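You operate a simulated robot arm through the tools that you are given. There is no shell and no other tool. Be economical: measure what you need, move in short steps, check, and stop when the job is done.

You are at the controls of a simulated two-armed robot. One attempt, no reset.

## Task
Turn the spinner dial to 2000. Take the blue cloth from the middle of the side bench and put it on the free space on the long grey table. Fetch the yellow card from the top of the counter and set it on the black plate on the top of the analyser bench. Take the slide from the top of the counter and put it on the dark grey plate. Put the grey stick from the top of the counter on the small green tray and the orange stick on the upper right shelf of the counter. Put the yellow sponge on the top of the middle bench away on the wall bench right of the basin. Close the meter cover. Do these in any order. Set down upright: yellow card.

It is judged by the outcome, as a careful person would: the job done as asked, and still so three seconds after it is handed in. It fails if anything else is knocked over, pushed out of place, dropped, spilled or broken. Lids that push on must go on centred and level and be pressed home; caps that screw on are set level and turned clockwise until they are tight. Flat cloth is picked up by pressing the open fingertips on it (5 to 10 N) and closing them slowly along it; thin cloth reads only 2 to 8 mm in the jaws.

## Robot
Two 7-joint arms with two-finger parallel grippers on one trunk, on a base that drives. Base frame: it is fixed to the floor where the robot stands at the start and does not move with it; the origin is under the middle of the robot, x ahead of it, y to its left, z up. Units: m, degrees, N and s.
The left shoulder is at the start at [0.06, 0.147, 0.543], the right one opposite. With the tool pointing down near the work surface each hand reaches from about 0.1 to 0.66 m from the robot's upright axis, wherever it stands, measured 20 degrees to its own side. Places, roughly: black plate (10x10x3 cm) [-2.2, 1.7, 0.8]; cloth [0.75, 3.75, 0.75]; dark grey plate (9x9x1 cm) [-2.4, 4.8, 0.9]; free space on the long grey table [0.6, -0.2, 0.8]; meter cover [-1.3, 0, 0.8]; slide [-2.5, 4.75, 1]; small green tray (13x10x3 cm) [-3.8, 4.7, 0.9]; spinner dial [0.5, 0.1, 0.9]; stick [-3.75, 4.5, 1]; upper right shelf of the counter [-3.6, 4.6, 0.5]; wall bench right of the basin [-5.9, -1.9, 0.8]; yellow card [-2, 4.75, 1]; yellow sponge (9x6x4 cm) [-3.8, 3.9, 0.8]. Payload 3.43 kg a hand.
The TCP of each hand is the grasp point between the finger pads, 0.03 m short of the fingertips. In the tool frame z runs along the fingers and y along their closing line. The gripper opens to 0.094 m. The fingers are 0.028 m wide and 0.01 m thick; the gripper's body (0.05 by 0.096 m) begins 0.055 m behind the TCP.
Orientation is that of the tool frame in the base frame, as a unit quaternion [x, y, z, w]. With the fingers straight down and closing along the base's y, the tool's x points along the base's -x, its y along +y and its z along -z.

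## Interface
- The arms move only by the tool arm_command. It takes "left_series", "right_series" or both (then of equal length, played together; a hand with none holds still); each is a list of rows, each a list of 7 numbers: the shift along the tool's x, y, z in m, then the turn, a rotation vector about the tool's x, y, z in degrees, then the finger opening in m, from 0 to 0.094. In form: [[dx, dy, dz, rx, ry, rz, jaw], ...]. A call has 1 to 8 rows; each row is the pose to reach, as a shift and turn from the pose commanded when the call began, along the tool's axes at that moment. A row lasts 0.2 s, in which the tool goes at most 0.05 m and 8.6 degrees; a call with a longer step from one row to the next is refused whole, and so is a gripper value outside its range. A pose out of reach is approached as far as the arm can. The call stops where the force on the tool passes 40 N (or 10 N more than at its start, if that is more) or the arm is blocked; 0.2 s more then pass. Each finger travels about 0.072 m/s and halts on what it meets, pressing with about 39 N; the grip force reading is that of the motor and also rises with nothing between the fingers. The clock runs only during rows and for 0.2 s after the last one: add rows that repeat a pose to give the fingers time. It gives the time, the measured TCP pose, the force on the tool (base axes), the opening and the grip force at its end, in the units of the frame above (readings bear some noise), with the torque about the TCP (base axes, N m) and any sound that the robot's microphone picked up.
- Cameras (640 x 400 px; columns grow to the right, rows downward): "scene" is now at [0.0601, 0.0072, 1.183]; the picture's right is [0.09, -1.00, 0.00], its down [-0.51, -0.04, -0.86] and it looks along [0.86, 0.08, -0.51] (base axes); focal length 294 px, centre (320, 200). "left" rides on the left gripper at [0.076, -0.014, -0.103] in its tool frame; the picture's right is [0.18, 0.98, 0.00], its down [-0.75, 0.14, -0.64] and it looks along [-0.63, 0.12, 0.77] (tool axes); focal length 243 px, centre (320, 200). "right" rides on the right gripper at [0.076, 0.014, -0.103] in its tool frame; the picture's right is [-0.18, 0.98, 0.00], its down [-0.75, -0.14, -0.64] and it looks along [-0.63, -0.12, 0.77] (tool axes); focal length 243 px, centre (320, 200). There is no depth. A picture from a camera that has moved, and an enlarged one, comes with that camera's place and axes in the base frame and with its lens.
- snapshot(camera): a new picture of that camera. It takes no simulated time.
- move_column(by): slides the trunk up (or, below 0, down) by that many m; the arms and the scene camera ride with it, the base frame stays. It gives what a move gives, with no picture.
- drive_base(legs): drives the robot by 1 to 6 legs, each [ahead, left, turn to the left] in m, m and degrees, along the robot's own axes; the way and the turn of a leg run together, so that a leg with both is an arc; at most 1.5 m and 180 degrees a leg. The arms and the cameras ride along, it lands a little off, and it stops where it bumps. It gives what a move gives.
- aim_head(pan, tilt): turns the head with the scene camera to pan (to the left, within 86 degrees either way) and tilt (down, from -29 to 69), counted from straight ahead of the robot. It gives what a move gives.
- enlarge(camera, box): a new picture of the part [left, top, right, bottom] of that camera's present view, enlarged. It takes no simulated time.
- job_done(): hands the job in; it is judged then, once.

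Work in short steps. Places have to be worked out from the pictures, the camera data and where the tool is seen: move nearer, look again, correct. Check each grasp and each placing, and mend what went wrong. You have 207 turns and 202 pictures in all, those below and enlarged ones among them. Open the grippers and draw the arms clear of the work before you hand the job in, unless the task says otherwise; then end with one line.

The tools are called after "Emit:" as a command line: name --argument value ..., lists and objects as JSON in quotes. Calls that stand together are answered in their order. arm_command: Moves the arms, as the interface text tells. Its arguments: {"type":"object","properties":{"left_series":{"type":"array","items":{"type":"array","items":{"type":"number"}}},"right_series":{"type":"array","items":{"type":"array","items":{"type":"number"}}}},"required":[]} The other tools are called the same way: move_column (by) slides the trunk up or down; drive_base (legs) drives the base; aim_head (pan, tilt) turns the head that bears the scene camera; snapshot (camera) takes a picture; enlarge (camera, box) takes an enlarged picture of a part of a camera's view; job_done () hands the job in.

At the start:

```text
time: 0.0
left_tool_pos: [0.2741, 0.1478, 0.9996]
left_tool_rot: [0.001, 1.0, 0.0, 0.001]
left_contact_force: [-0.7, 0.8, -1.4]
left_torque: [-0.03, 0.01, -0.02]
left_opening: 0.094
left_grasp_force: 0.1
right_tool_pos: [0.293, -0.1061, 0.9995]
right_tool_rot: [0.0, 1.0, 0.001, 0.002]
right_contact_force: [-0.2, -0.4, 0.0]
right_torque: [-0.01, -0.02, 0.0]
right_opening: 0.0942
right_grasp_force: 0.0
trunk travel left (down, up): [-0.25, 0.0]
robot x, y, heading: [0.0032, 0.002, -0.3]
head pan, tilt: [5.0, 30.8]
```

scene: 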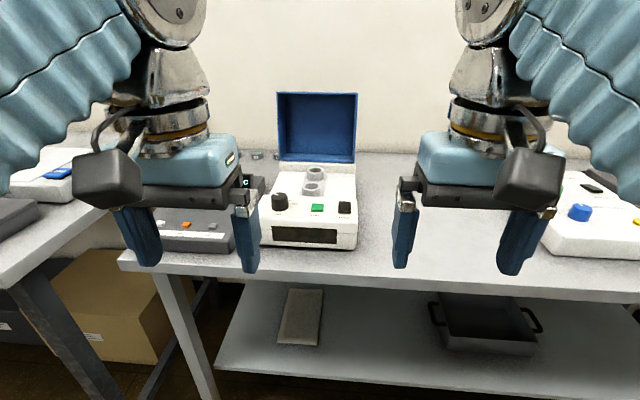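
right: 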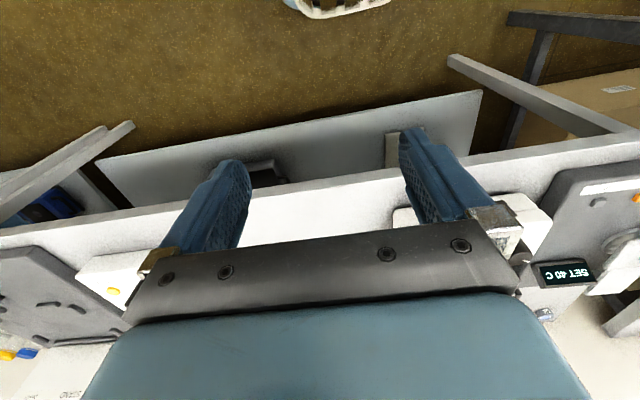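
left: 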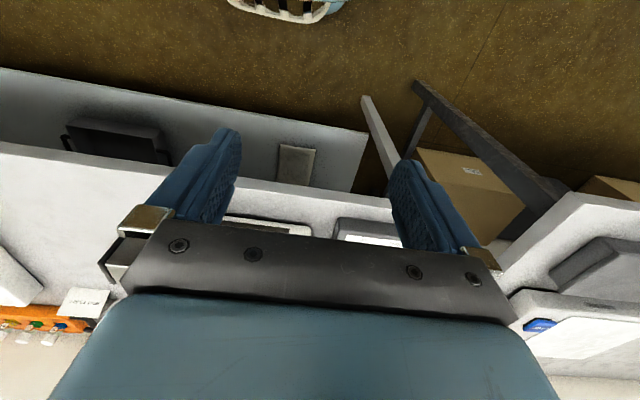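

The white device straight ahead carries a dark knob; I enlarge it to see whether it is the spinner dial.

Emit:
enlarge --camera "scene" --box '[130, 90, 370, 260]'

Emit:
enlarge --camera "scene" --box '[360, 140, 640, 300]'

```text
2.35 times, centred on (250, 175) of scene
camera zoom: at [0.0601, 0.0072, 1.183], right [0.09, -1.0, 0.0], down [-0.51, -0.04, -0.86], along [0.86, 0.08, -0.51], focal length 693 px, centre (485, 259)
```

zoom: 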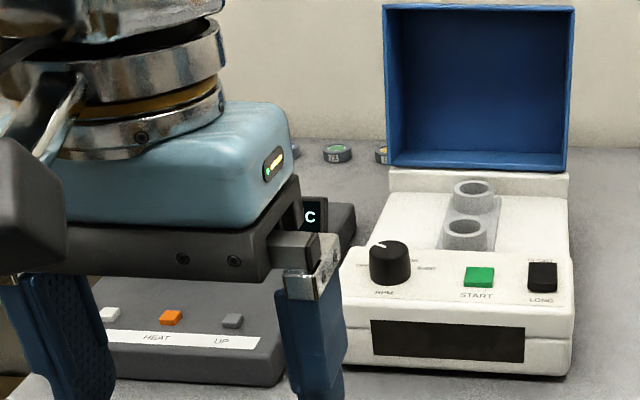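

```text
2.29 times, centred on (500, 220) of scene
camera zoom: at [0.0601, 0.0072, 1.183], right [0.09, -1.0, 0.0], down [-0.51, -0.04, -0.86], along [0.86, 0.08, -0.51], focal length 673 px, centre (-91, 154)
```

zoom: 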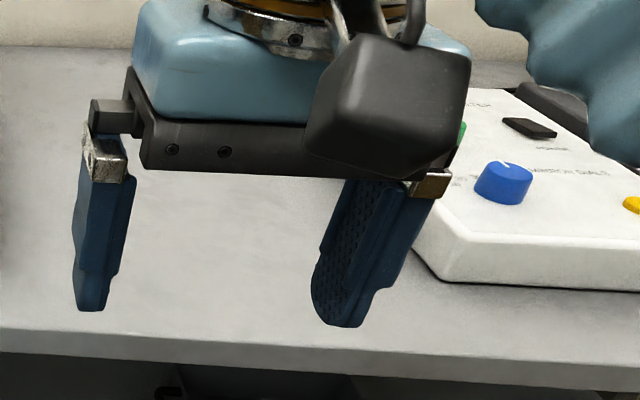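

The black RPM knob on the white spinner is the dial. I enlarge it more to read its scale.

Emit:
enlarge --camera "scene" --box '[250, 170, 320, 214]'

```text
9.09 times, centred on (285, 192) of scene
camera zoom: at [0.0601, 0.0072, 1.183], right [0.09, -1.0, 0.0], down [-0.51, -0.04, -0.86], along [0.86, 0.08, -0.51], focal length 2676 px, centre (638, 273)
```

zoom: 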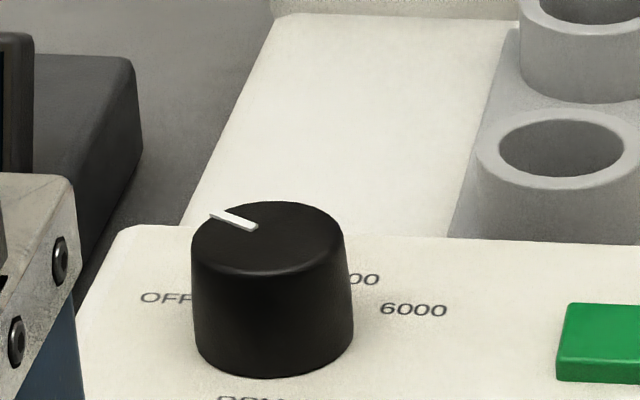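

The scale is hidden behind the knob. I put the knob top at about (0.56, 0.136, 0.88), and move the left hand forward above it to look down with its camera.

Emit:
arm_command --left_series '[[-0.045, -0.003, 0, 0, 0, 0, 0.094], [-0.09, -0.005, 0, 0, 0, 0, 0.094], [-0.135, -0.01, 0, 0, 0, 0, 0.094], [-0.18, -0.012, 0, 0, 0, 0, 0.094], [-0.18, -0.012, 0, 0, 0, 0, 0.094]]'

Emit:
snapshot --camera "left"

```text
time: 1.2
left_tool_pos: [0.4501, 0.1362, 0.9808]
left_tool_rot: [0.0, 1.0, 0.0, 0.002]
left_contact_force: [-0.1, -1.2, 0.6]
left_torque: [0.05, 0.01, 0.02]
left_opening: 0.094
left_grasp_force: 0.1
left hand out of reach, approached as far as the arm can: row 3, 4, 5
right_tool_pos: [0.2933, -0.1057, 1.0007]
right_tool_rot: [0.0, 1.0, 0.0, 0.002]
right_contact_force: [-1.1, -0.1, -0.5]
right_torque: [-0.02, 0.04, 0.0]
right_opening: 0.0941
right_grasp_force: 0.1
trunk travel left (down, up): [-0.25, 0.0]
robot x, y, heading: [-0.0013, 0.0012, -0.1]
head pan, tilt: [5.0, 30.8]
```

```text
195 pictures are left
camera left: at [0.373, 0.1216, 1.083], right [-0.18, 0.98, 0.0], down [0.75, 0.14, 0.65], along [0.63, 0.12, -0.76], focal length 243 px, centre (320, 200)
```

left: 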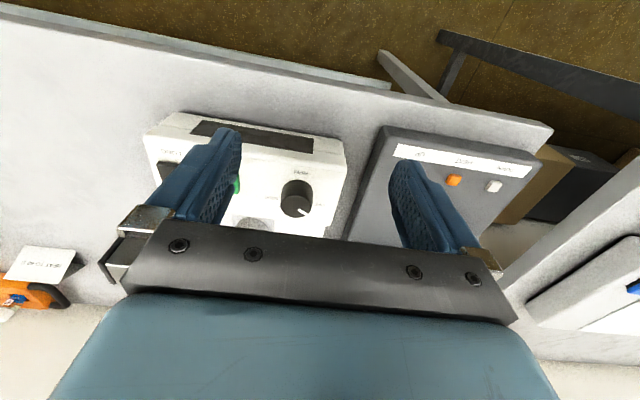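

Emit:
enlarge --camera "left" --box '[240, 150, 360, 225]'

```text
5.33 times, centred on (300, 188) of left
camera zoom: at [0.373, 0.1216, 1.083], right [-0.18, 0.98, 0.0], down [0.75, 0.14, 0.65], along [0.63, 0.12, -0.76], focal length 1294 px, centre (427, 267)
```

zoom: 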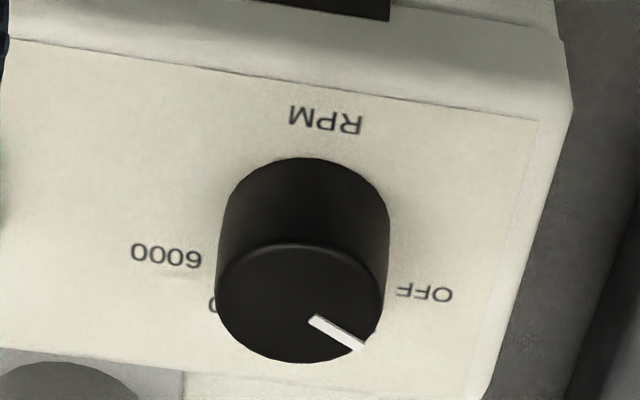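

The knob top is at about (0.528, 0.128, 0.911). OFF and 6000 are about ±62° from straight away from me, and the pointer is near OFF. I bring the hand right over the knob, fingertips just clear of it, and look again.

Emit:
arm_command --left_series '[[0.0, -0.004, 0.02, 0, 0, 0, 0.094], [-0.03, -0.008, 0.03, 0, 0, 0, 0.094], [-0.078, -0.008, 0.035, 0, 0, 0, 0.094], [-0.078, -0.008, 0.035, 0, 0, 0, 0.094]]'

Emit:
snapshot --camera "left"

```text
time: 2.2
left_tool_pos: [0.517, 0.1301, 0.9365]
left_tool_rot: [0.0, 1.0, 0.001, 0.002]
left_contact_force: [0.9, -0.7, -0.7]
left_torque: [0.0, 0.02, -0.04]
left_opening: 0.094
left_grasp_force: 0.1
left hand out of reach, approached as far as the arm can: row 3, 4
right_tool_pos: [0.2941, -0.1058, 1.0002]
right_tool_rot: [0.0, 1.0, 0.001, 0.002]
right_contact_force: [0.0, -0.8, -0.2]
right_torque: [0.01, -0.05, -0.02]
right_opening: 0.0941
right_grasp_force: 0.2
trunk travel left (down, up): [-0.25, 0.0]
robot x, y, heading: [0.0005, 0.0029, 0.2]
head pan, tilt: [5.0, 30.8]
```

```text
193 pictures are left
camera left: at [0.4409, 0.115, 1.039], right [-0.18, 0.98, 0.0], down [0.75, 0.14, 0.64], along [0.63, 0.12, -0.76], focal length 243 px, centre (320, 200)
```

left: 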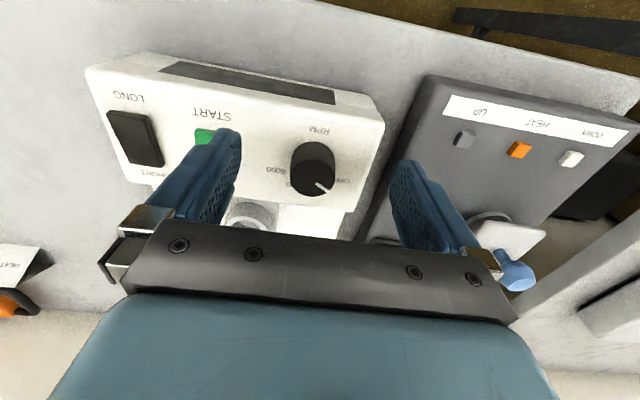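

The hand is straddling the knob but short in x. I drive the base 4 cm ahead to bring the knob into reach.

Emit:
drive_base --legs '[[0.04, 0, 0]]'

Emit:
enlarge --camera "left" --box '[220, 110, 400, 222]'

```text
time: 3.1
left_tool_pos: [0.558, 0.1308, 0.9376]
left_tool_rot: [0.0, 1.0, 0.0, 0.001]
left_contact_force: [0.1, -0.4, -1.0]
left_torque: [-0.01, 0.02, -0.01]
left_opening: 0.094
left_grasp_force: 0.0
right_tool_pos: [0.3335, -0.1068, 1.0001]
right_tool_rot: [0.0, 1.0, 0.001, 0.002]
right_contact_force: [0.2, 0.1, -0.1]
right_torque: [0.0, 0.0, -0.05]
right_opening: 0.094
right_grasp_force: 0.1
trunk travel left (down, up): [-0.25, 0.0]
robot x, y, heading: [0.0397, -0.0, 0.0]
head pan, tilt: [5.0, 30.8]
```

```text
3.56 times, centred on (310, 166) of left
camera zoom: at [0.4811, 0.1148, 1.0394], right [-0.18, 0.98, 0.0], down [0.75, 0.14, 0.64], along [0.63, 0.12, -0.76], focal length 863 px, centre (356, 321)
```

zoom: 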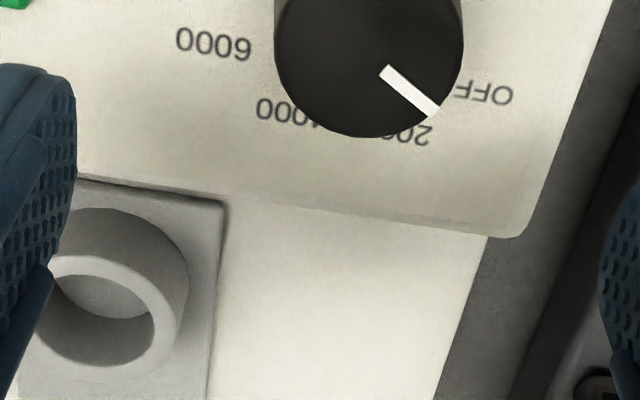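

The scale reads OFF, 2000, 4000, 6000, so 2000 is about 20° left of straight away from me and the pointer is at about 60° left. The knob centre is near (0.533, 0.128). I centre over it and lower with the jaw narrowed.

Emit:
arm_command --left_series '[[0.025, -0.003, 0.0, 0, 0, 0, 0.08], [0.025, -0.003, 0.0, 0, 0, 0, 0.065], [0.025, -0.003, 0.015, 0, 0, 0, 0.06], [0.025, -0.003, 0.015, 0, 0, 0, 0.06]]'

Emit:
snapshot --camera "left"

```text
time: 4.1
left_tool_pos: [0.5317, 0.1277, 0.922]
left_tool_rot: [0.0, 1.0, 0.0, 0.001]
left_contact_force: [-0.2, -0.5, 0.4]
left_torque: [0.01, 0.01, -0.04]
left_opening: 0.06
left_grasp_force: 0.0
right_tool_pos: [0.3354, -0.1055, 1.0001]
right_tool_rot: [0.0, 1.0, 0.0, 0.001]
right_contact_force: [-0.8, 0.2, -0.8]
right_torque: [-0.01, -0.03, 0.0]
right_opening: 0.0938
right_grasp_force: 0.1
trunk travel left (down, up): [-0.25, 0.0]
robot x, y, heading: [0.0409, -0.0034, -0.1]
head pan, tilt: [5.0, 30.8]
```

```text
191 pictures are left
camera left: at [0.4552, 0.1113, 1.0249], right [-0.18, 0.98, 0.0], down [0.75, 0.14, 0.64], along [0.63, 0.12, -0.76], focal length 243 px, centre (320, 200)
```

left: 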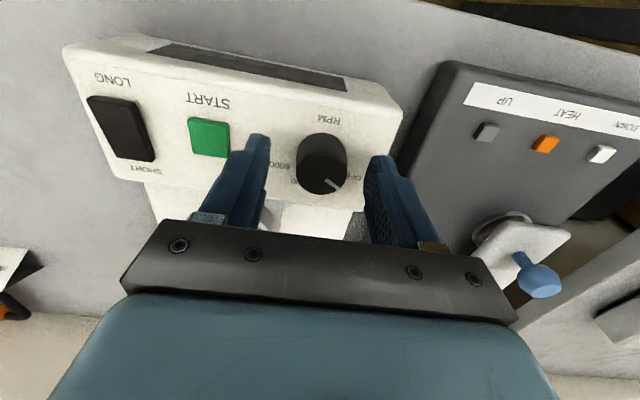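

The knob sits between the fingers. I close on it, then turn clockwise 40° as seen from above.

Emit:
arm_command --left_series '[[0, 0, 0, 0, 0, 0, 0.04], [0, 0, 0, 0, 0, 0, 0.025], [0, 0, 0, 0, 0, 0, 0.02], [0, 0, 0, 0, 0, 8, 0.02], [0, 0, 0, 0, 0, 16, 0.02], [0, 0, 0, 0, 0, 24, 0.02], [0, 0, 0, 0, 0, 32, 0.02], [0, 0, 0, 0, 0, 38, 0.02]]'

Emit:
snapshot --camera "left"

Emit:
enlarge --camera "scene" --box '[220, 160, 370, 254]'

```text
time: 5.8
left_tool_pos: [0.5336, 0.1329, 0.923]
left_tool_rot: [0.286, 0.958, 0.005, 0.002]
left_contact_force: [-2.0, 8.9, 2.9]
left_torque: [0.75, 0.34, 0.02]
left_opening: 0.0334
left_grasp_force: 44.6
right_tool_pos: [0.3341, -0.1033, 1.0003]
right_tool_rot: [-0.001, 1.0, 0.0, 0.001]
right_contact_force: [0.4, 0.0, -0.3]
right_torque: [0.01, 0.01, 0.01]
right_opening: 0.0938
right_grasp_force: 0.1
trunk travel left (down, up): [-0.25, 0.0]
robot x, y, heading: [0.0427, 0.0017, 0.4]
head pan, tilt: [5.0, 30.8]
stopped in row 8 (left hand): the force on the tool passed its limit at 41 N (the readings are from after the stop); the commanded pose is now the measured one
```

```text
190 pictures are left
camera left: at [0.4609, 0.1606, 1.0248], right [0.39, 0.92, 0.01], down [0.7, -0.3, 0.64], along [0.6, -0.24, -0.76], focal length 243 px, centre (320, 200)
```

left: 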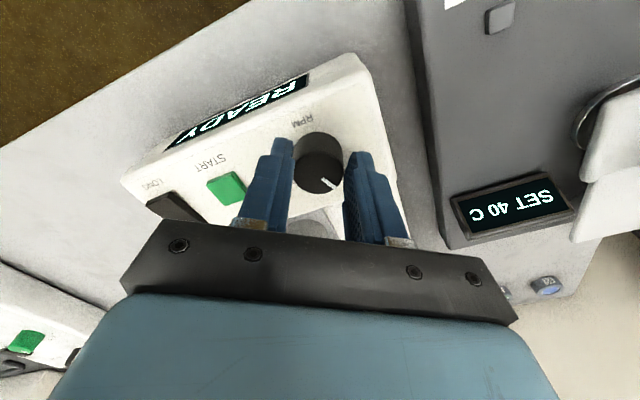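

```text
4.26 times, centred on (295, 207) of scene
camera zoom: at [0.1007, 0.0084, 1.1828], right [0.09, -1.0, 0.0], down [-0.51, -0.05, -0.86], along [0.86, 0.08, -0.51], focal length 1253 px, centre (426, 170)
```

zoom: 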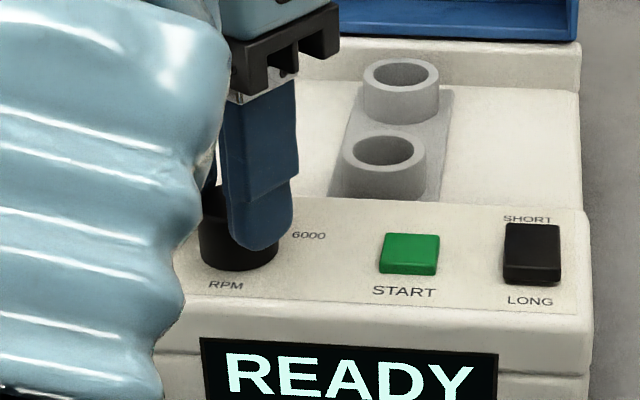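

The display now reads READY, and the hand turned about 33°. I release, rotate back and look at the pointer.

Emit:
arm_command --left_series '[[0, 0, 0, 0, 0, 0, 0.045], [0, 0, 0, 0, 0, 0, 0.06], [0, 0, -0.01, 0, 0, -8, 0.07], [0, 0, -0.015, 0, 0, -16, 0.08], [0, 0, -0.015, 0, 0, -24, 0.08], [0, 0, -0.015, 0, 0, -32, 0.08], [-0.02, 0, -0.015, 0, 0, -33, 0.08], [-0.02, 0, -0.015, 0, 0, -33, 0.08]]'

Emit:
enlarge --camera "left" --box '[220, 110, 400, 222]'

```text
time: 7.6
left_tool_pos: [0.5513, 0.1184, 0.9368]
left_tool_rot: [0.005, 1.0, 0.002, 0.002]
left_contact_force: [-0.3, 0.5, 0.1]
left_torque: [0.02, 0.02, 0.0]
left_opening: 0.0797
left_grasp_force: 0.1
right_tool_pos: [0.3343, -0.1051, 1.0007]
right_tool_rot: [0.0, 1.0, 0.001, 0.002]
right_contact_force: [-0.6, -0.3, -0.2]
right_torque: [-0.02, 0.0, 0.01]
right_opening: 0.094
right_grasp_force: 0.0
trunk travel left (down, up): [-0.25, 0.0]
robot x, y, heading: [0.0412, -0.0004, -0.2]
head pan, tilt: [5.0, 30.8]
```

```text
3.56 times, centred on (310, 166) of left
camera zoom: at [0.4731, 0.1033, 1.0386], right [-0.18, 0.98, 0.0], down [0.75, 0.13, 0.65], along [0.64, 0.12, -0.76], focal length 863 px, centre (356, 321)
```

zoom: 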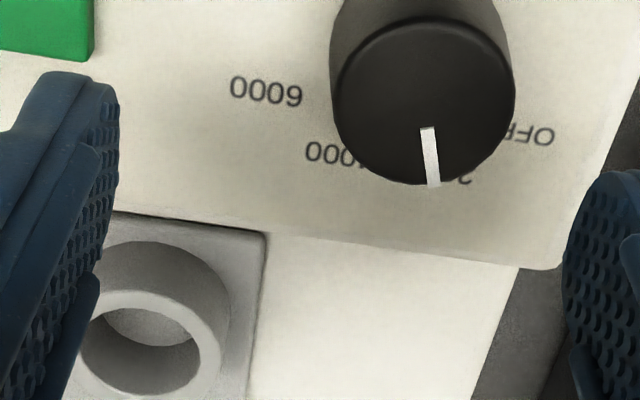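

The pointer direction works out at about 19° left, on 2000. I draw the left hand back and up, then drive back and look around.

Emit:
arm_command --left_series '[[0.0, 0, -0.03, 0, 0, 0, 0.09], [0.04, 0, -0.06, 0, 0, 0, 0.09], [0.09, 0, -0.07, 0, 0, 0, 0.09], [0.14, 0, -0.07, 0, 0, 0, 0.09], [0.19, 0, -0.07, 0, 0, 0, 0.09], [0.22, 0, -0.07, 0, 0, 0, 0.09]]'

Emit:
drive_base --legs '[[-0.5, 0, 0], [0, 0, 90]]'

Emit:
aim_head --pan 0 --tilt 20

Emit:
snapshot --camera "scene"

Emit:
aim_head --pan 70 --tilt 20

Emit:
snapshot --camera "scene"

```text
refused: row 3 steps farther than a row can; nothing moved
```

```text
time: 14.4
left_tool_pos: [-0.5979, 0.5081, 0.9377]
left_tool_rot: [0.711, -0.703, -0.002, -0.001]
left_contact_force: [0.2, 0.2, -0.9]
left_torque: [0.0, 0.03, -0.01]
left_opening: 0.0802
left_grasp_force: 0.1
right_tool_pos: [-0.3699, 0.2965, 1.0002]
right_tool_rot: [0.714, -0.7, -0.002, -0.001]
right_contact_force: [-0.8, 0.4, 0.8]
right_torque: [-0.03, 0.03, 0.03]
right_opening: 0.094
right_grasp_force: 0.1
trunk travel left (down, up): [-0.25, 0.0]
robot x, y, heading: [-0.4701, 0.001, 91.0]
head pan, tilt: [5.0, 30.8]
```

```text
time: 15.2
left_tool_pos: [-0.5964, 0.5085, 0.937]
left_tool_rot: [0.711, -0.704, -0.004, 0.0]
left_contact_force: [0.8, 0.8, 0.1]
left_torque: [0.03, 0.01, 0.01]
left_opening: 0.0796
left_grasp_force: 0.1
right_tool_pos: [-0.3686, 0.2961, 0.9986]
right_tool_rot: [0.714, -0.7, -0.002, -0.001]
right_contact_force: [0.7, 0.8, -0.5]
right_torque: [0.06, 0.0, -0.02]
right_opening: 0.0941
right_grasp_force: 0.0
trunk travel left (down, up): [-0.25, 0.0]
robot x, y, heading: [-0.4717, 0.0023, 91.2]
head pan, tilt: [0.0, 20.0]
```

```text
187 pictures are left
camera scene: at [-0.4702, 0.0633, 1.2004], right [1.0, 0.02, 0.0], down [0.01, -0.34, -0.94], along [-0.02, 0.94, -0.34], focal length 294 px, centre (320, 200)
```

scene: 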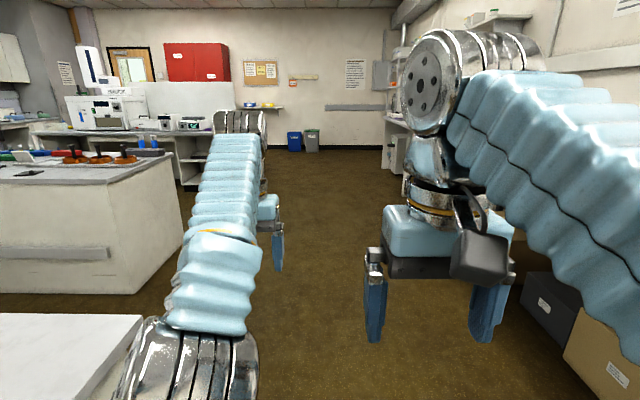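

```text
time: 16.6
left_tool_pos: [-0.5972, 0.5073, 0.9362]
left_tool_rot: [0.71, -0.704, -0.005, 0.0]
left_contact_force: [-0.8, 0.5, 0.4]
left_torque: [-0.04, -0.01, -0.01]
left_opening: 0.0801
left_grasp_force: 0.1
right_tool_pos: [-0.3709, 0.2979, 1.0001]
right_tool_rot: [0.714, -0.7, -0.002, -0.001]
right_contact_force: [-0.1, -0.1, -0.6]
right_torque: [0.0, 0.0, -0.03]
right_opening: 0.0942
right_grasp_force: 0.1
trunk travel left (down, up): [-0.25, 0.0]
robot x, y, heading: [-0.4683, 0.0019, 91.0]
head pan, tilt: [70.0, 20.0]
```

```text
186 pictures are left
camera scene: at [-0.5565, 0.0004, 1.2004], right [0.32, 0.95, 0.0], down [0.32, -0.11, -0.94], along [-0.89, 0.3, -0.34], focal length 294 px, centre (320, 200)
```

scene: 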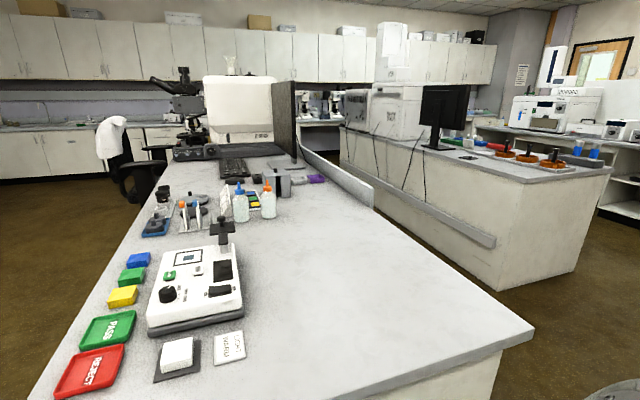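

The retraction was refused but the drive was clear. I retract the left hand now and turn to face the bench with the meter.

Emit:
arm_command --left_series '[[0.0, 0, -0.03, 0, 0, 0, 0.09], [0.035, 0, -0.055, 0, 0, 0, 0.09], [0.08, 0, -0.065, 0, 0, 0, 0.09], [0.12, 0, -0.065, 0, 0, 0, 0.09], [0.16, 0, -0.065, 0, 0, 0, 0.09], [0.2, 0, -0.065, 0, 0, 0, 0.09]]'

Emit:
drive_base --legs '[[0, 0, 89]]'

Emit:
aim_head --pan 0 --tilt 35

Emit:
snapshot --camera "scene"

```text
time: 18.0
left_tool_pos: [-0.5958, 0.3066, 1.0]
left_tool_rot: [0.711, -0.703, -0.002, 0.0]
left_contact_force: [0.2, 0.3, 0.5]
left_torque: [-0.03, -0.01, -0.01]
left_opening: 0.0898
left_grasp_force: 0.1
left hand out of reach, approached as far as the arm can: row 1, 2, 3, 4
right_tool_pos: [-0.3697, 0.2961, 1.0007]
right_tool_rot: [0.714, -0.7, -0.001, 0.0]
right_contact_force: [-0.9, 0.9, 0.6]
right_torque: [0.0, 0.0, -0.01]
right_opening: 0.0941
right_grasp_force: 0.0
trunk travel left (down, up): [-0.25, 0.0]
robot x, y, heading: [-0.4683, 0.0042, 91.2]
head pan, tilt: [70.0, 20.0]
```

```text
time: 22.1
left_tool_pos: [-0.7763, -0.1161, 0.9996]
left_tool_rot: [1.0, -0.009, -0.002, 0.001]
left_contact_force: [0.2, 0.4, 0.3]
left_torque: [-0.04, 0.02, -0.02]
left_opening: 0.09
left_grasp_force: 0.1
right_tool_pos: [-0.7623, 0.1078, 1.0001]
right_tool_rot: [1.0, -0.004, -0.002, 0.001]
right_contact_force: [-0.1, -0.1, 0.3]
right_torque: [-0.03, 0.03, -0.01]
right_opening: 0.0942
right_grasp_force: 0.1
trunk travel left (down, up): [-0.25, 0.0]
robot x, y, heading: [-0.4681, 0.0026, 179.6]
head pan, tilt: [70.0, 20.0]
```

```text
time: 23.6
left_tool_pos: [-0.7768, -0.1173, 1.0008]
left_tool_rot: [1.0, -0.009, -0.003, 0.001]
left_contact_force: [0.1, 0.1, -0.1]
left_torque: [0.03, -0.01, -0.03]
left_opening: 0.0898
left_grasp_force: 0.0
right_tool_pos: [-0.7619, 0.108, 1.0003]
right_tool_rot: [1.0, -0.004, -0.001, 0.001]
right_contact_force: [0.2, 0.2, 0.4]
right_torque: [0.02, 0.0, 0.03]
right_opening: 0.0939
right_grasp_force: 0.0
trunk travel left (down, up): [-0.25, 0.0]
robot x, y, heading: [-0.4697, -0.0004, 179.5]
head pan, tilt: [0.0, 35.0]
```

```text
185 pictures are left
camera scene: at [-0.5272, 0.0004, 1.1766], right [0.01, 1.0, 0.0], down [0.57, 0.0, -0.82], along [-0.82, 0.01, -0.57], focal length 294 px, centre (320, 200)
```

scene: 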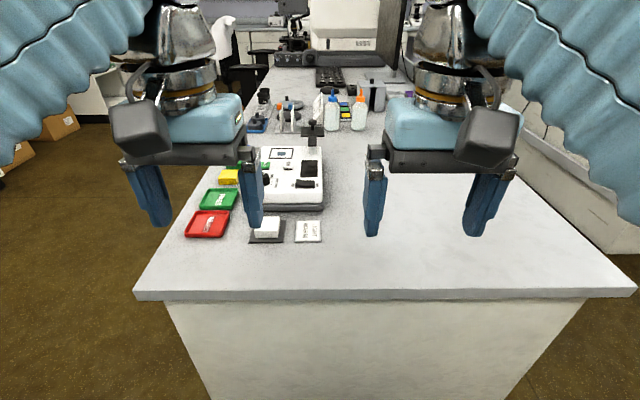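

Emit:
enlarge --camera "scene" --box '[240, 80, 400, 250]'

Emit:
enlarge --camera "scene" --box '[250, 110, 346, 170]'

```text
2.35 times, centred on (320, 165) of scene
camera zoom: at [-0.5272, 0.0004, 1.1766], right [0.01, 1.0, 0.0], down [0.57, 0.0, -0.82], along [-0.82, 0.01, -0.57], focal length 693 px, centre (320, 282)
```

zoom: 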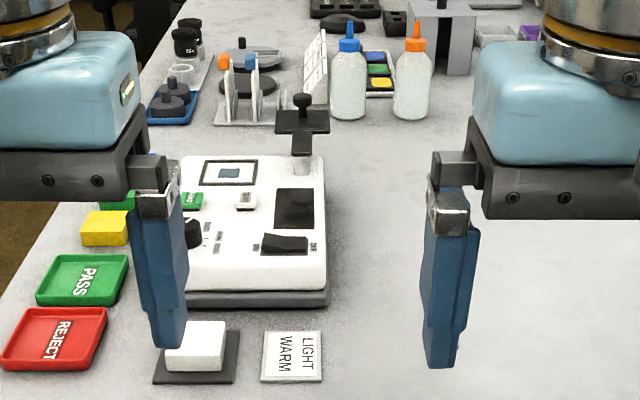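

```text
6.67 times, centred on (298, 140) of scene
camera zoom: at [-0.5272, 0.0004, 1.1766], right [0.01, 1.0, 0.0], down [0.57, 0.0, -0.82], along [-0.82, 0.01, -0.57], focal length 1962 px, centre (467, 600)
```

zoom: 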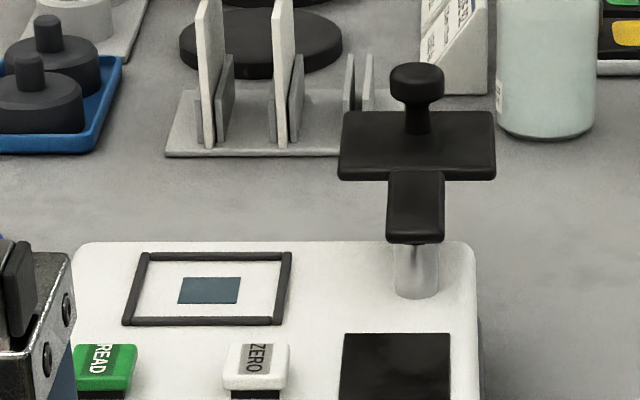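

The meter cover is a black plate on an arm that swings about a post, now turned away from the window. I lower the gaze to see how near the base is to the bench.

Emit:
aim_head --pan 0 --tilt 69

Emit:
snapshot --camera "scene"

Emit:
snapshot --camera "right"

```text
time: 24.6
left_tool_pos: [-0.7771, -0.1165, 0.9996]
left_tool_rot: [1.0, -0.008, -0.002, 0.001]
left_contact_force: [1.0, -0.3, -0.3]
left_torque: [-0.03, -0.04, 0.0]
left_opening: 0.0899
left_grasp_force: 0.1
right_tool_pos: [-0.7623, 0.1077, 0.9998]
right_tool_rot: [1.0, -0.005, -0.002, 0.001]
right_contact_force: [0.8, -0.1, -0.5]
right_torque: [-0.03, 0.03, -0.01]
right_opening: 0.0939
right_grasp_force: 0.0
trunk travel left (down, up): [-0.25, 0.0]
robot x, y, heading: [-0.47, -0.0016, 179.5]
head pan, tilt: [0.0, 68.8]
```

```text
182 pictures are left
camera scene: at [-0.4951, 0.0003, 1.1329], right [0.01, 1.0, 0.0], down [0.93, -0.01, -0.36], along [-0.36, 0.0, -0.93], focal length 294 px, centre (320, 200)
```

scene: 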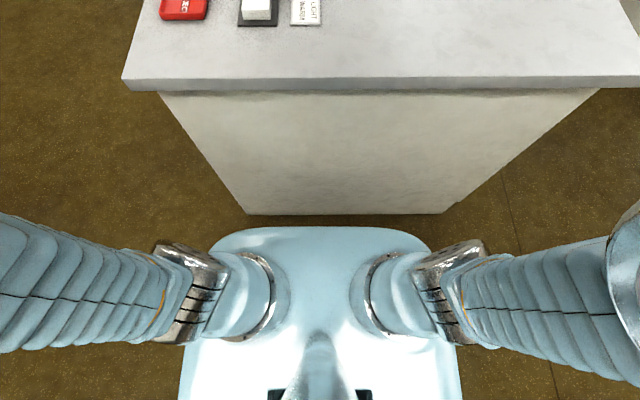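

```text
181 pictures are left
camera right: at [-0.6862, 0.0934, 1.1011], right [-0.19, -0.98, 0.0], down [-0.75, 0.15, 0.64], along [-0.63, 0.12, -0.76], focal length 243 px, centre (320, 200)
```

right: 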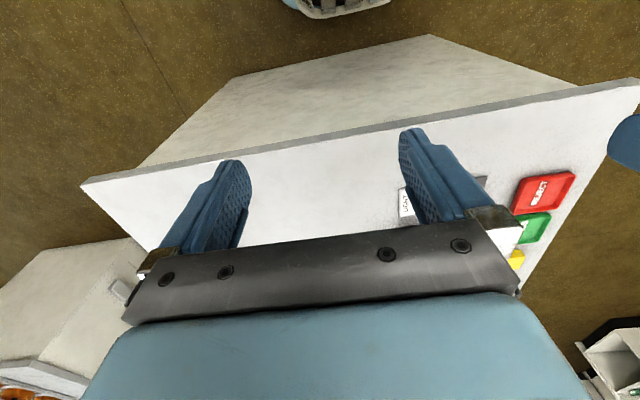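

From the far side the bench is solid and the reach is long, so I will work from the bench's -y side, where the cover knob (about (-1.33, -0.01)) and the window (about (-1.265, -0.1)) are nearer. I drive around there and look.

Emit:
drive_base --legs '[[0, 0.8, 0], [0.81, 0, 0], [0, 0, -90]]'

Emit:
aim_head --pan 0 --tilt 45

Emit:
snapshot --camera "scene"

```text
time: 36.6
left_tool_pos: [-1.3835, -0.4877, 0.9992]
left_tool_rot: [-0.697, 0.717, 0.003, 0.0]
left_contact_force: [-0.2, 0.6, 0.6]
left_torque: [0.01, 0.02, 0.03]
left_opening: 0.0901
left_grasp_force: 0.0
right_tool_pos: [-1.1599, -0.507, 0.9995]
right_tool_rot: [-0.701, 0.713, 0.001, 0.001]
right_contact_force: [0.2, 0.9, 0.4]
right_torque: [0.04, 0.02, -0.02]
right_opening: 0.0941
right_grasp_force: 0.1
trunk travel left (down, up): [-0.25, 0.0]
robot x, y, heading: [-1.2699, -0.7962, 88.8]
head pan, tilt: [0.0, 68.8]
```

```text
time: 37.4
left_tool_pos: [-1.3833, -0.4879, 0.9999]
left_tool_rot: [-0.697, 0.717, 0.004, 0.0]
left_contact_force: [0.2, 0.1, 0.2]
left_torque: [-0.01, 0.01, 0.02]
left_opening: 0.0899
left_grasp_force: 0.0
right_tool_pos: [-1.1585, -0.5052, 1.0]
right_tool_rot: [-0.7, 0.714, 0.002, 0.001]
right_contact_force: [0.2, 0.8, 0.2]
right_torque: [-0.01, -0.01, 0.0]
right_opening: 0.0941
right_grasp_force: 0.1
trunk travel left (down, up): [-0.25, 0.0]
robot x, y, heading: [-1.2699, -0.7965, 89.0]
head pan, tilt: [0.0, 45.0]
```

```text
180 pictures are left
camera scene: at [-1.2681, -0.7473, 1.1617], right [1.0, -0.02, 0.0], down [-0.01, -0.71, -0.71], along [0.01, 0.71, -0.71], focal length 294 px, centre (320, 200)
```

scene: 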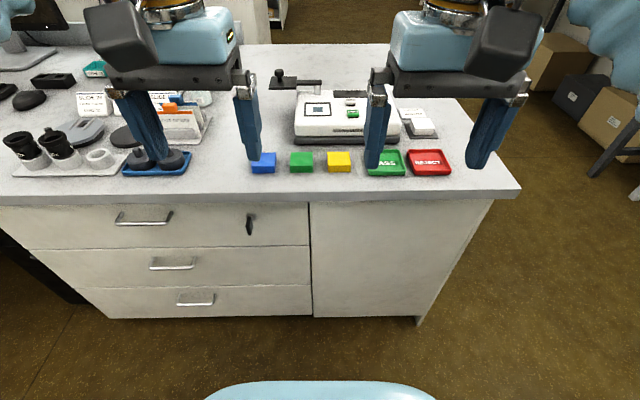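

I triangulate the cover knob top at about (-1.36, -0.013, 0.873). I drive 0.2 m nearer and look again closely.

Emit:
drive_base --legs '[[0.2, 0.03, 1]]'

Emit:
snapshot --camera "scene"

Emit:
snapshot --camera "left"

```text
time: 39.0
left_tool_pos: [-1.4168, -0.2879, 1.0008]
left_tool_rot: [-0.703, 0.711, 0.004, 0.001]
left_contact_force: [-0.1, 0.0, -0.6]
left_torque: [-0.02, -0.01, 0.02]
left_opening: 0.0901
left_grasp_force: 0.0
right_tool_pos: [-1.1918, -0.3026, 0.9992]
right_tool_rot: [-0.707, 0.707, 0.002, 0.001]
right_contact_force: [-0.8, 0.0, 0.3]
right_torque: [-0.01, -0.02, 0.0]
right_opening: 0.0942
right_grasp_force: 0.0
trunk travel left (down, up): [-0.25, 0.0]
robot x, y, heading: [-1.2987, -0.5949, 89.9]
head pan, tilt: [0.0, 45.0]
```

```text
179 pictures are left
camera scene: at [-1.2972, -0.5451, 1.1617], right [1.0, 0.0, 0.0], down [0.0, -0.71, -0.71], along [0.0, 0.71, -0.71], focal length 294 px, centre (320, 200)
```

scene: 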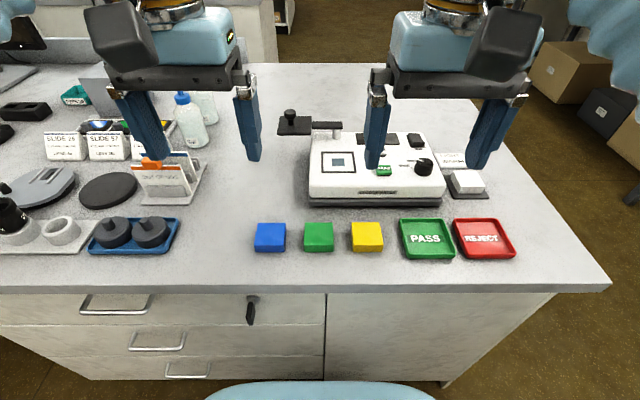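

```text
178 pictures are left
camera left: at [-1.4032, -0.3661, 1.1019], right [-0.98, -0.17, 0.0], down [-0.13, 0.75, 0.65], along [-0.11, 0.64, -0.76], focal length 243 px, centre (320, 200)
```

left: 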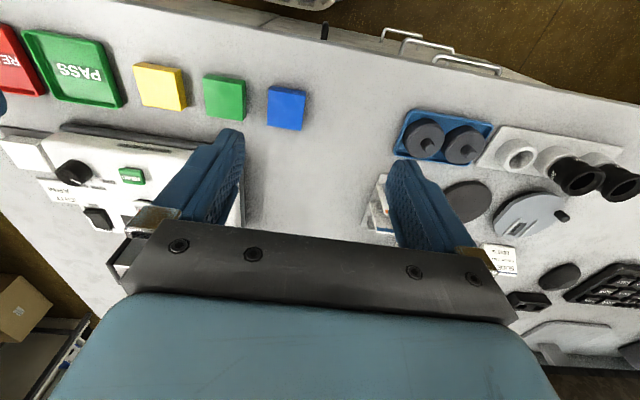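

Emit:
enlarge --camera "scene" --box '[260, 90, 460, 215]'

```text
3.20 times, centred on (360, 152) of scene
camera zoom: at [-1.2972, -0.5451, 1.1617], right [1.0, 0.0, 0.0], down [0.0, -0.71, -0.71], along [0.0, 0.71, -0.71], focal length 942 px, centre (192, 352)
```

zoom: 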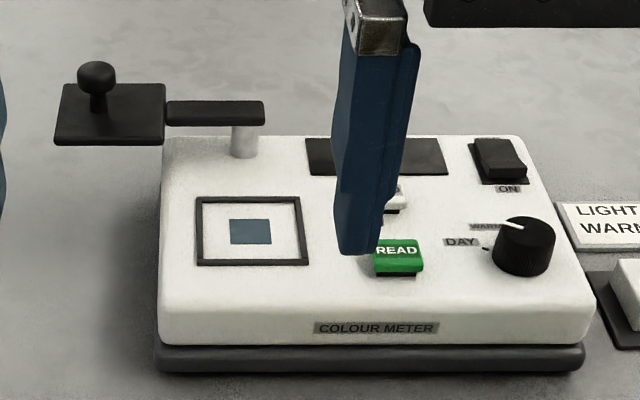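

Knob (-1.356, -0.013, z≈0.865), post (-1.265, -0.013), window centre (-1.264, -0.10). The closing swing is a quarter turn, counter-clockwise from above. I drive 6 cm nearer, then bring the left hand over the knob.

Emit:
drive_base --legs '[[0.06, 0, 0]]'

Emit:
arm_command --left_series '[[-0.04, -0.012, 0.01, 0, 0, 0, 0.09], [-0.08, -0.025, 0.02, 0, 0, 0, 0.08], [-0.12, -0.04, 0.03, 0, 0, 0, 0.07], [-0.16, -0.055, 0.045, 0, 0, 0, 0.06], [-0.2, -0.061, 0.06, 0, 0, 0, 0.06], [-0.215, -0.061, 0.07, 0, 0, 0, 0.06], [-0.215, -0.061, 0.07, 0, 0, 0, 0.06]]'

Emit:
snapshot --camera "left"

Emit:
snapshot --camera "scene"

```text
time: 40.2
left_tool_pos: [-1.4168, -0.2326, 0.9999]
left_tool_rot: [-0.703, 0.711, 0.003, 0.0]
left_contact_force: [-0.7, 0.2, -0.2]
left_torque: [0.02, -0.02, -0.01]
left_opening: 0.0902
left_grasp_force: 0.1
right_tool_pos: [-1.1912, -0.2481, 0.9986]
right_tool_rot: [-0.706, 0.708, 0.001, 0.0]
right_contact_force: [-0.1, 0.9, 0.9]
right_torque: [-0.05, 0.0, -0.02]
right_opening: 0.094
right_grasp_force: 0.0
trunk travel left (down, up): [-0.25, 0.0]
robot x, y, heading: [-1.2967, -0.5425, 89.8]
head pan, tilt: [0.0, 45.0]
stopped in leg 1: the robot was blocked; the commanded pose is now the measured one
```

```text
time: 41.8
left_tool_pos: [-1.3543, -0.0217, 0.9271]
left_tool_rot: [-0.703, 0.711, 0.004, 0.001]
left_contact_force: [0.1, 0.8, 0.6]
left_torque: [0.02, 0.01, -0.01]
left_opening: 0.0598
left_grasp_force: 0.0
left hand out of reach, approached as far as the arm can: row 6, 7
right_tool_pos: [-1.1912, -0.2474, 1.0001]
right_tool_rot: [-0.706, 0.708, 0.002, 0.0]
right_contact_force: [0.8, 0.4, 0.5]
right_torque: [-0.01, 0.01, 0.01]
right_opening: 0.0937
right_grasp_force: 0.1
trunk travel left (down, up): [-0.25, 0.0]
robot x, y, heading: [-1.2977, -0.5469, 89.9]
head pan, tilt: [0.0, 45.0]
```

```text
176 pictures are left
camera left: at [-1.3399, -0.0993, 1.0293], right [-0.98, -0.17, 0.0], down [-0.13, 0.75, 0.65], along [-0.11, 0.64, -0.76], focal length 243 px, centre (320, 200)
```

left: 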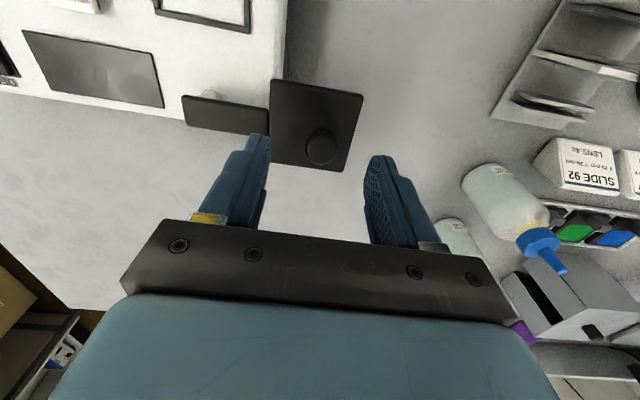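

```text
175 pictures are left
camera scene: at [-1.2969, -0.4909, 1.1617], right [1.0, 0.0, 0.0], down [0.0, -0.71, -0.71], along [0.0, 0.71, -0.71], focal length 294 px, centre (320, 200)
```

scene: 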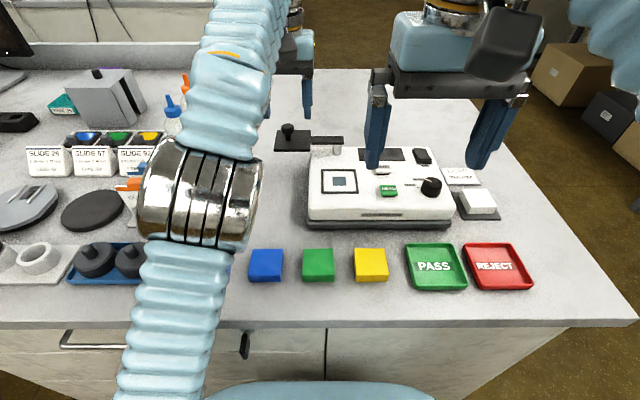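

The left camera also puts the knob at (-1.355, -0.013). I lower onto it with the tips staying just above the plate, then close.

Emit:
arm_command --left_series '[[-0.004, 0.0, 0.02, 0, 0, 0, 0.06], [-0.009, 0.001, 0.041, 0, 0, 0, 0.06], [-0.009, 0.001, 0.041, 0, 0, 0, 0.045], [-0.009, 0.001, 0.041, 0, 0, 0, 0.03], [-0.009, 0.001, 0.041, 0, 0, 0, 0.015], [-0.009, 0.001, 0.041, 0, 0, 0, 0.015]]'

Emit:
snapshot --camera "left"

```text
time: 43.2
left_tool_pos: [-1.3559, -0.0132, 0.8858]
left_tool_rot: [-0.703, 0.711, 0.003, 0.001]
left_contact_force: [-4.7, -0.6, -2.8]
left_torque: [0.2, 0.13, 0.02]
left_opening: 0.0233
left_grasp_force: 45.5
right_tool_pos: [-1.1916, -0.2472, 0.9992]
right_tool_rot: [-0.707, 0.708, 0.002, 0.0]
right_contact_force: [0.1, -0.2, -0.2]
right_torque: [-0.01, 0.0, 0.0]
right_opening: 0.094
right_grasp_force: 0.1
trunk travel left (down, up): [-0.25, 0.0]
robot x, y, heading: [-1.2981, -0.5422, 90.0]
head pan, tilt: [0.0, 45.0]
```

```text
174 pictures are left
camera left: at [-1.3419, -0.0907, 0.9881], right [-0.98, -0.17, 0.0], down [-0.13, 0.75, 0.65], along [-0.12, 0.64, -0.76], focal length 243 px, centre (320, 200)
```

left: 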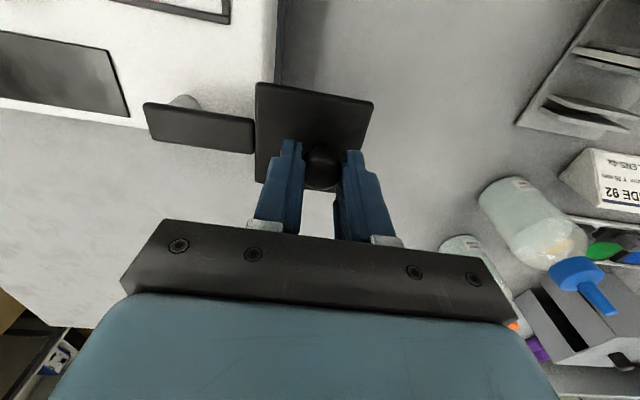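

The knob is held (23 mm). I swing it along the arc about the post, turning the hand with it, first 64°.

Emit:
arm_command --left_series '[[0.0125, -0.0009, 0, 0, 0, -8, 0.015], [0.0248, -0.0035, 0, 0, 0, -16, 0.015], [0.0366, -0.0078, 0, 0, 0, -24, 0.015], [0.0477, -0.0137, 0, 0, 0, -32, 0.015], [0.0579, -0.0211, 0, 0, 0, -40, 0.015], [0.0669, -0.0298, 0, 0, 0, -48, 0.015], [0.0746, -0.0397, 0, 0, 0, -56, 0.015], [0.0809, -0.0505, 0, 0, 0, -64, 0.015]]'

Emit:
enlarge --camera "scene" --box '[260, 90, 460, 240]'

```text
time: 45.0
left_tool_pos: [-1.3058, -0.0968, 0.8857]
left_tool_rot: [0.973, -0.229, -0.002, -0.002]
left_contact_force: [-13.0, -24.3, -2.1]
left_torque: [-0.46, 0.41, -0.03]
left_opening: 0.0232
left_grasp_force: 44.9
right_tool_pos: [-1.1922, -0.2485, 1.0007]
right_tool_rot: [-0.706, 0.708, 0.001, 0.001]
right_contact_force: [-0.1, 0.7, 1.3]
right_torque: [-0.01, 0.0, -0.01]
right_opening: 0.0939
right_grasp_force: 0.1
trunk travel left (down, up): [-0.25, 0.0]
robot x, y, heading: [-1.2974, -0.5435, 90.1]
head pan, tilt: [0.0, 45.0]
```

```text
2.67 times, centred on (360, 165) of scene
camera zoom: at [-1.2981, -0.4932, 1.1619], right [1.0, 0.0, 0.0], down [0.0, -0.71, -0.71], along [0.0, 0.71, -0.71], focal length 785 px, centre (213, 293)
```

zoom: 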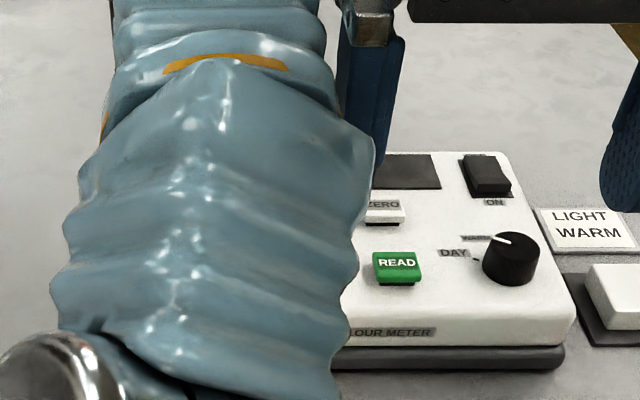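

The real centre works out at (-1.264, -0.015) with radius 0.092. I finish the swing along the corrected arc to 270°.

Emit:
arm_command --left_series '[[0.0145, 0.0017, 0, 0, 0, -8.5, 0.015], [0.0277, -0.0011, 0, 0, 0, -17, 0.015], [0.0405, -0.0059, 0, 0, 0, -25.5, 0.015], [0.0427, -0.0069, 0, 0, 0, -27, 0.015], [0.0427, -0.0069, 0, 0, 0, -27, 0.015]]'

Emit:
snapshot --camera "left"

```text
time: 45.6
left_tool_pos: [-1.2792, -0.1059, 0.8862]
left_tool_rot: [0.998, -0.065, 0.001, -0.002]
left_contact_force: [1.4, -4.3, 3.6]
left_torque: [-0.23, 0.45, -0.17]
left_opening: 0.0233
left_grasp_force: 45.1
right_tool_pos: [-1.1868, -0.2494, 1.0003]
right_tool_rot: [-0.703, 0.711, -0.002, -0.002]
right_contact_force: [26.2, -3.6, 11.5]
right_torque: [-0.07, 1.62, 0.51]
right_opening: 0.0793
right_grasp_force: 0.1
trunk travel left (down, up): [-0.25, 0.0]
robot x, y, heading: [-1.2972, -0.5404, 90.0]
head pan, tilt: [0.0, 45.0]
stopped in row 3 (right hand): the force on the tool passed its limit at 45 N (the readings are from after the stop); the commanded pose is now the measured one
```

```text
172 pictures are left
camera left: at [-1.2029, -0.1036, 0.9889], right [0.05, -1.0, 0.0], down [-0.77, -0.05, 0.64], along [-0.64, -0.03, -0.77], focal length 243 px, centre (320, 200)
```

left: 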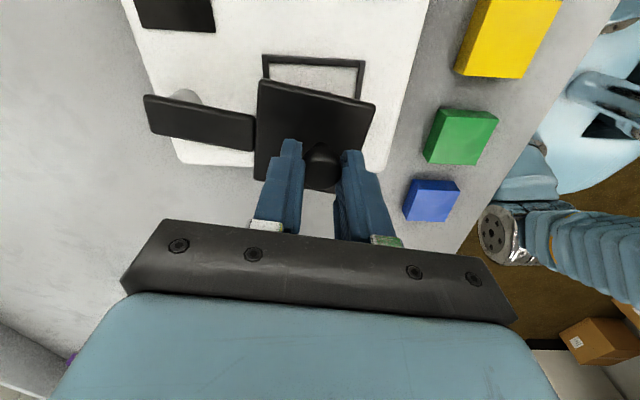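

The left hand brushed the right one, so I move the right hand aside and then finish the last 9.5°.

Emit:
arm_command --right_series '[[0.0, -0.04, 0, 0, 0, 0, 0.094], [0.0, -0.08, 0, 0, 0, 0, 0.094], [0.0, -0.12, 0, 0, 0, 0, 0.094], [0.0, -0.15, 0, 0, 0, 0, 0.094]]'

Emit:
arm_command --left_series '[[0.008, 0.0, 0, 0, 0, -5, 0.015], [0.0152, -0.0009, 0, 0, 0, -9.5, 0.015], [0.0165, -0.0009, 0, 0, 0, -10.5, 0.015], [0.0165, -0.0009, 0, 0, 0, -10.5, 0.015]]'

Emit:
snapshot --camera "left"

```text
time: 46.6
left_tool_pos: [-1.2778, -0.106, 0.8851]
left_tool_rot: [0.998, -0.067, 0.0, -0.004]
left_contact_force: [1.6, -5.4, 7.0]
left_torque: [-0.08, 0.46, -0.18]
left_opening: 0.0231
left_grasp_force: 44.9
right_tool_pos: [-1.0381, -0.2503, 0.9997]
right_tool_rot: [-0.705, 0.709, -0.001, 0.0]
right_contact_force: [0.2, 0.1, 0.3]
right_torque: [-0.05, 0.02, 0.0]
right_opening: 0.0938
right_grasp_force: 0.1
trunk travel left (down, up): [-0.25, 0.0]
robot x, y, heading: [-1.2992, -0.5398, 89.8]
head pan, tilt: [0.0, 45.0]
```

```text
time: 47.6
left_tool_pos: [-1.2639, -0.1075, 0.8863]
left_tool_rot: [1.0, 0.026, 0.001, -0.003]
left_contact_force: [-21.7, -21.1, -7.8]
left_torque: [-0.42, 1.23, -0.02]
left_opening: 0.0234
left_grasp_force: 45.3
right_tool_pos: [-1.0407, -0.2491, 1.0003]
right_tool_rot: [-0.705, 0.709, -0.002, 0.0]
right_contact_force: [0.7, -0.3, 0.4]
right_torque: [0.0, -0.01, -0.02]
right_opening: 0.0942
right_grasp_force: 0.0
trunk travel left (down, up): [-0.25, 0.0]
robot x, y, heading: [-1.2957, -0.5459, 89.8]
head pan, tilt: [0.0, 45.0]
```

```text
171 pictures are left
camera left: at [-1.1891, -0.0911, 0.9888], right [0.24, -0.97, -0.01], down [-0.75, -0.18, 0.64], along [-0.62, -0.15, -0.77], focal length 243 px, centre (320, 200)
```

left: 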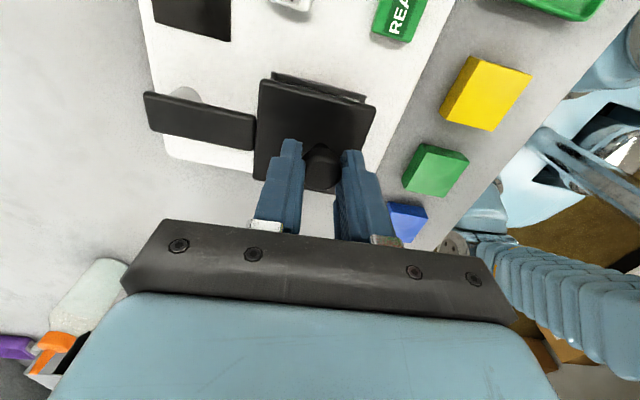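

The knob is at 270° with a rising resisting force, so it is likely at its stop. I open, lift off, and look.

Emit:
arm_command --left_series '[[0, 0, 0, 0, 0, 0, 0.03], [0, 0, 0, 0, 0, 0, 0.05], [0, 0, 0, 0, 0, 0, 0.06], [0, 0, -0.03, 0, 0, 0, 0.06], [-0.02, 0, -0.06, 0, 0, 8, 0.06], [-0.06, 0, -0.07, 0, 0, 16, 0.06], [-0.1, 0.02, -0.08, 0, 0, 24, 0.06], [-0.14, 0.03, -0.09, 0, 0, 32, 0.06]]'

Emit:
enlarge --camera "scene" --box '[240, 90, 460, 240]'

Emit:
snapshot --camera "left"

```text
time: 49.5
left_tool_pos: [-1.4011, -0.1451, 0.9751]
left_tool_rot: [0.968, -0.253, 0.0, -0.003]
left_contact_force: [-0.7, -0.9, -0.5]
left_torque: [-0.03, 0.0, 0.0]
left_opening: 0.0601
left_grasp_force: 0.1
right_tool_pos: [-1.0391, -0.2484, 0.9998]
right_tool_rot: [-0.704, 0.71, -0.002, -0.001]
right_contact_force: [0.1, 0.2, 0.5]
right_torque: [0.0, 0.03, 0.01]
right_opening: 0.094
right_grasp_force: 0.2
trunk travel left (down, up): [-0.25, 0.0]
robot x, y, heading: [-1.3001, -0.5451, 90.1]
head pan, tilt: [0.0, 45.0]
```

```text
2.67 times, centred on (350, 165) of scene
camera zoom: at [-1.2966, -0.4912, 1.1617], right [1.0, 0.0, 0.0], down [0.0, -0.71, -0.71], along [0.0, 0.71, -0.71], focal length 785 px, centre (240, 293)
```

zoom: 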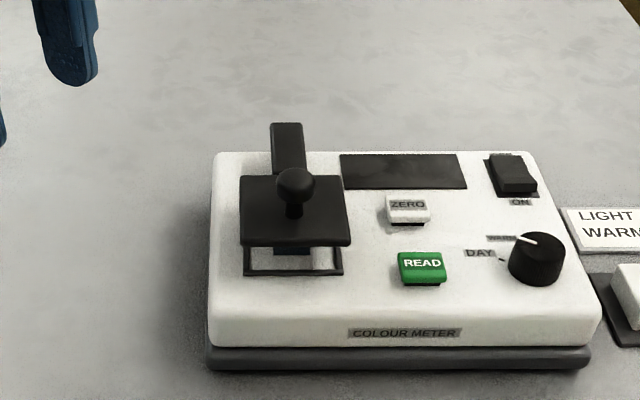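

```text
169 pictures are left
camera left: at [-1.3289, -0.1715, 1.0776], right [-0.32, -0.95, -0.01], down [-0.73, 0.24, 0.64], along [-0.61, 0.21, -0.77], focal length 243 px, centre (320, 200)
```

left: 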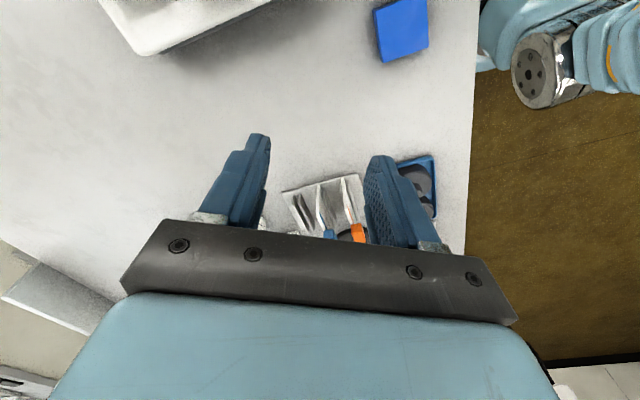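

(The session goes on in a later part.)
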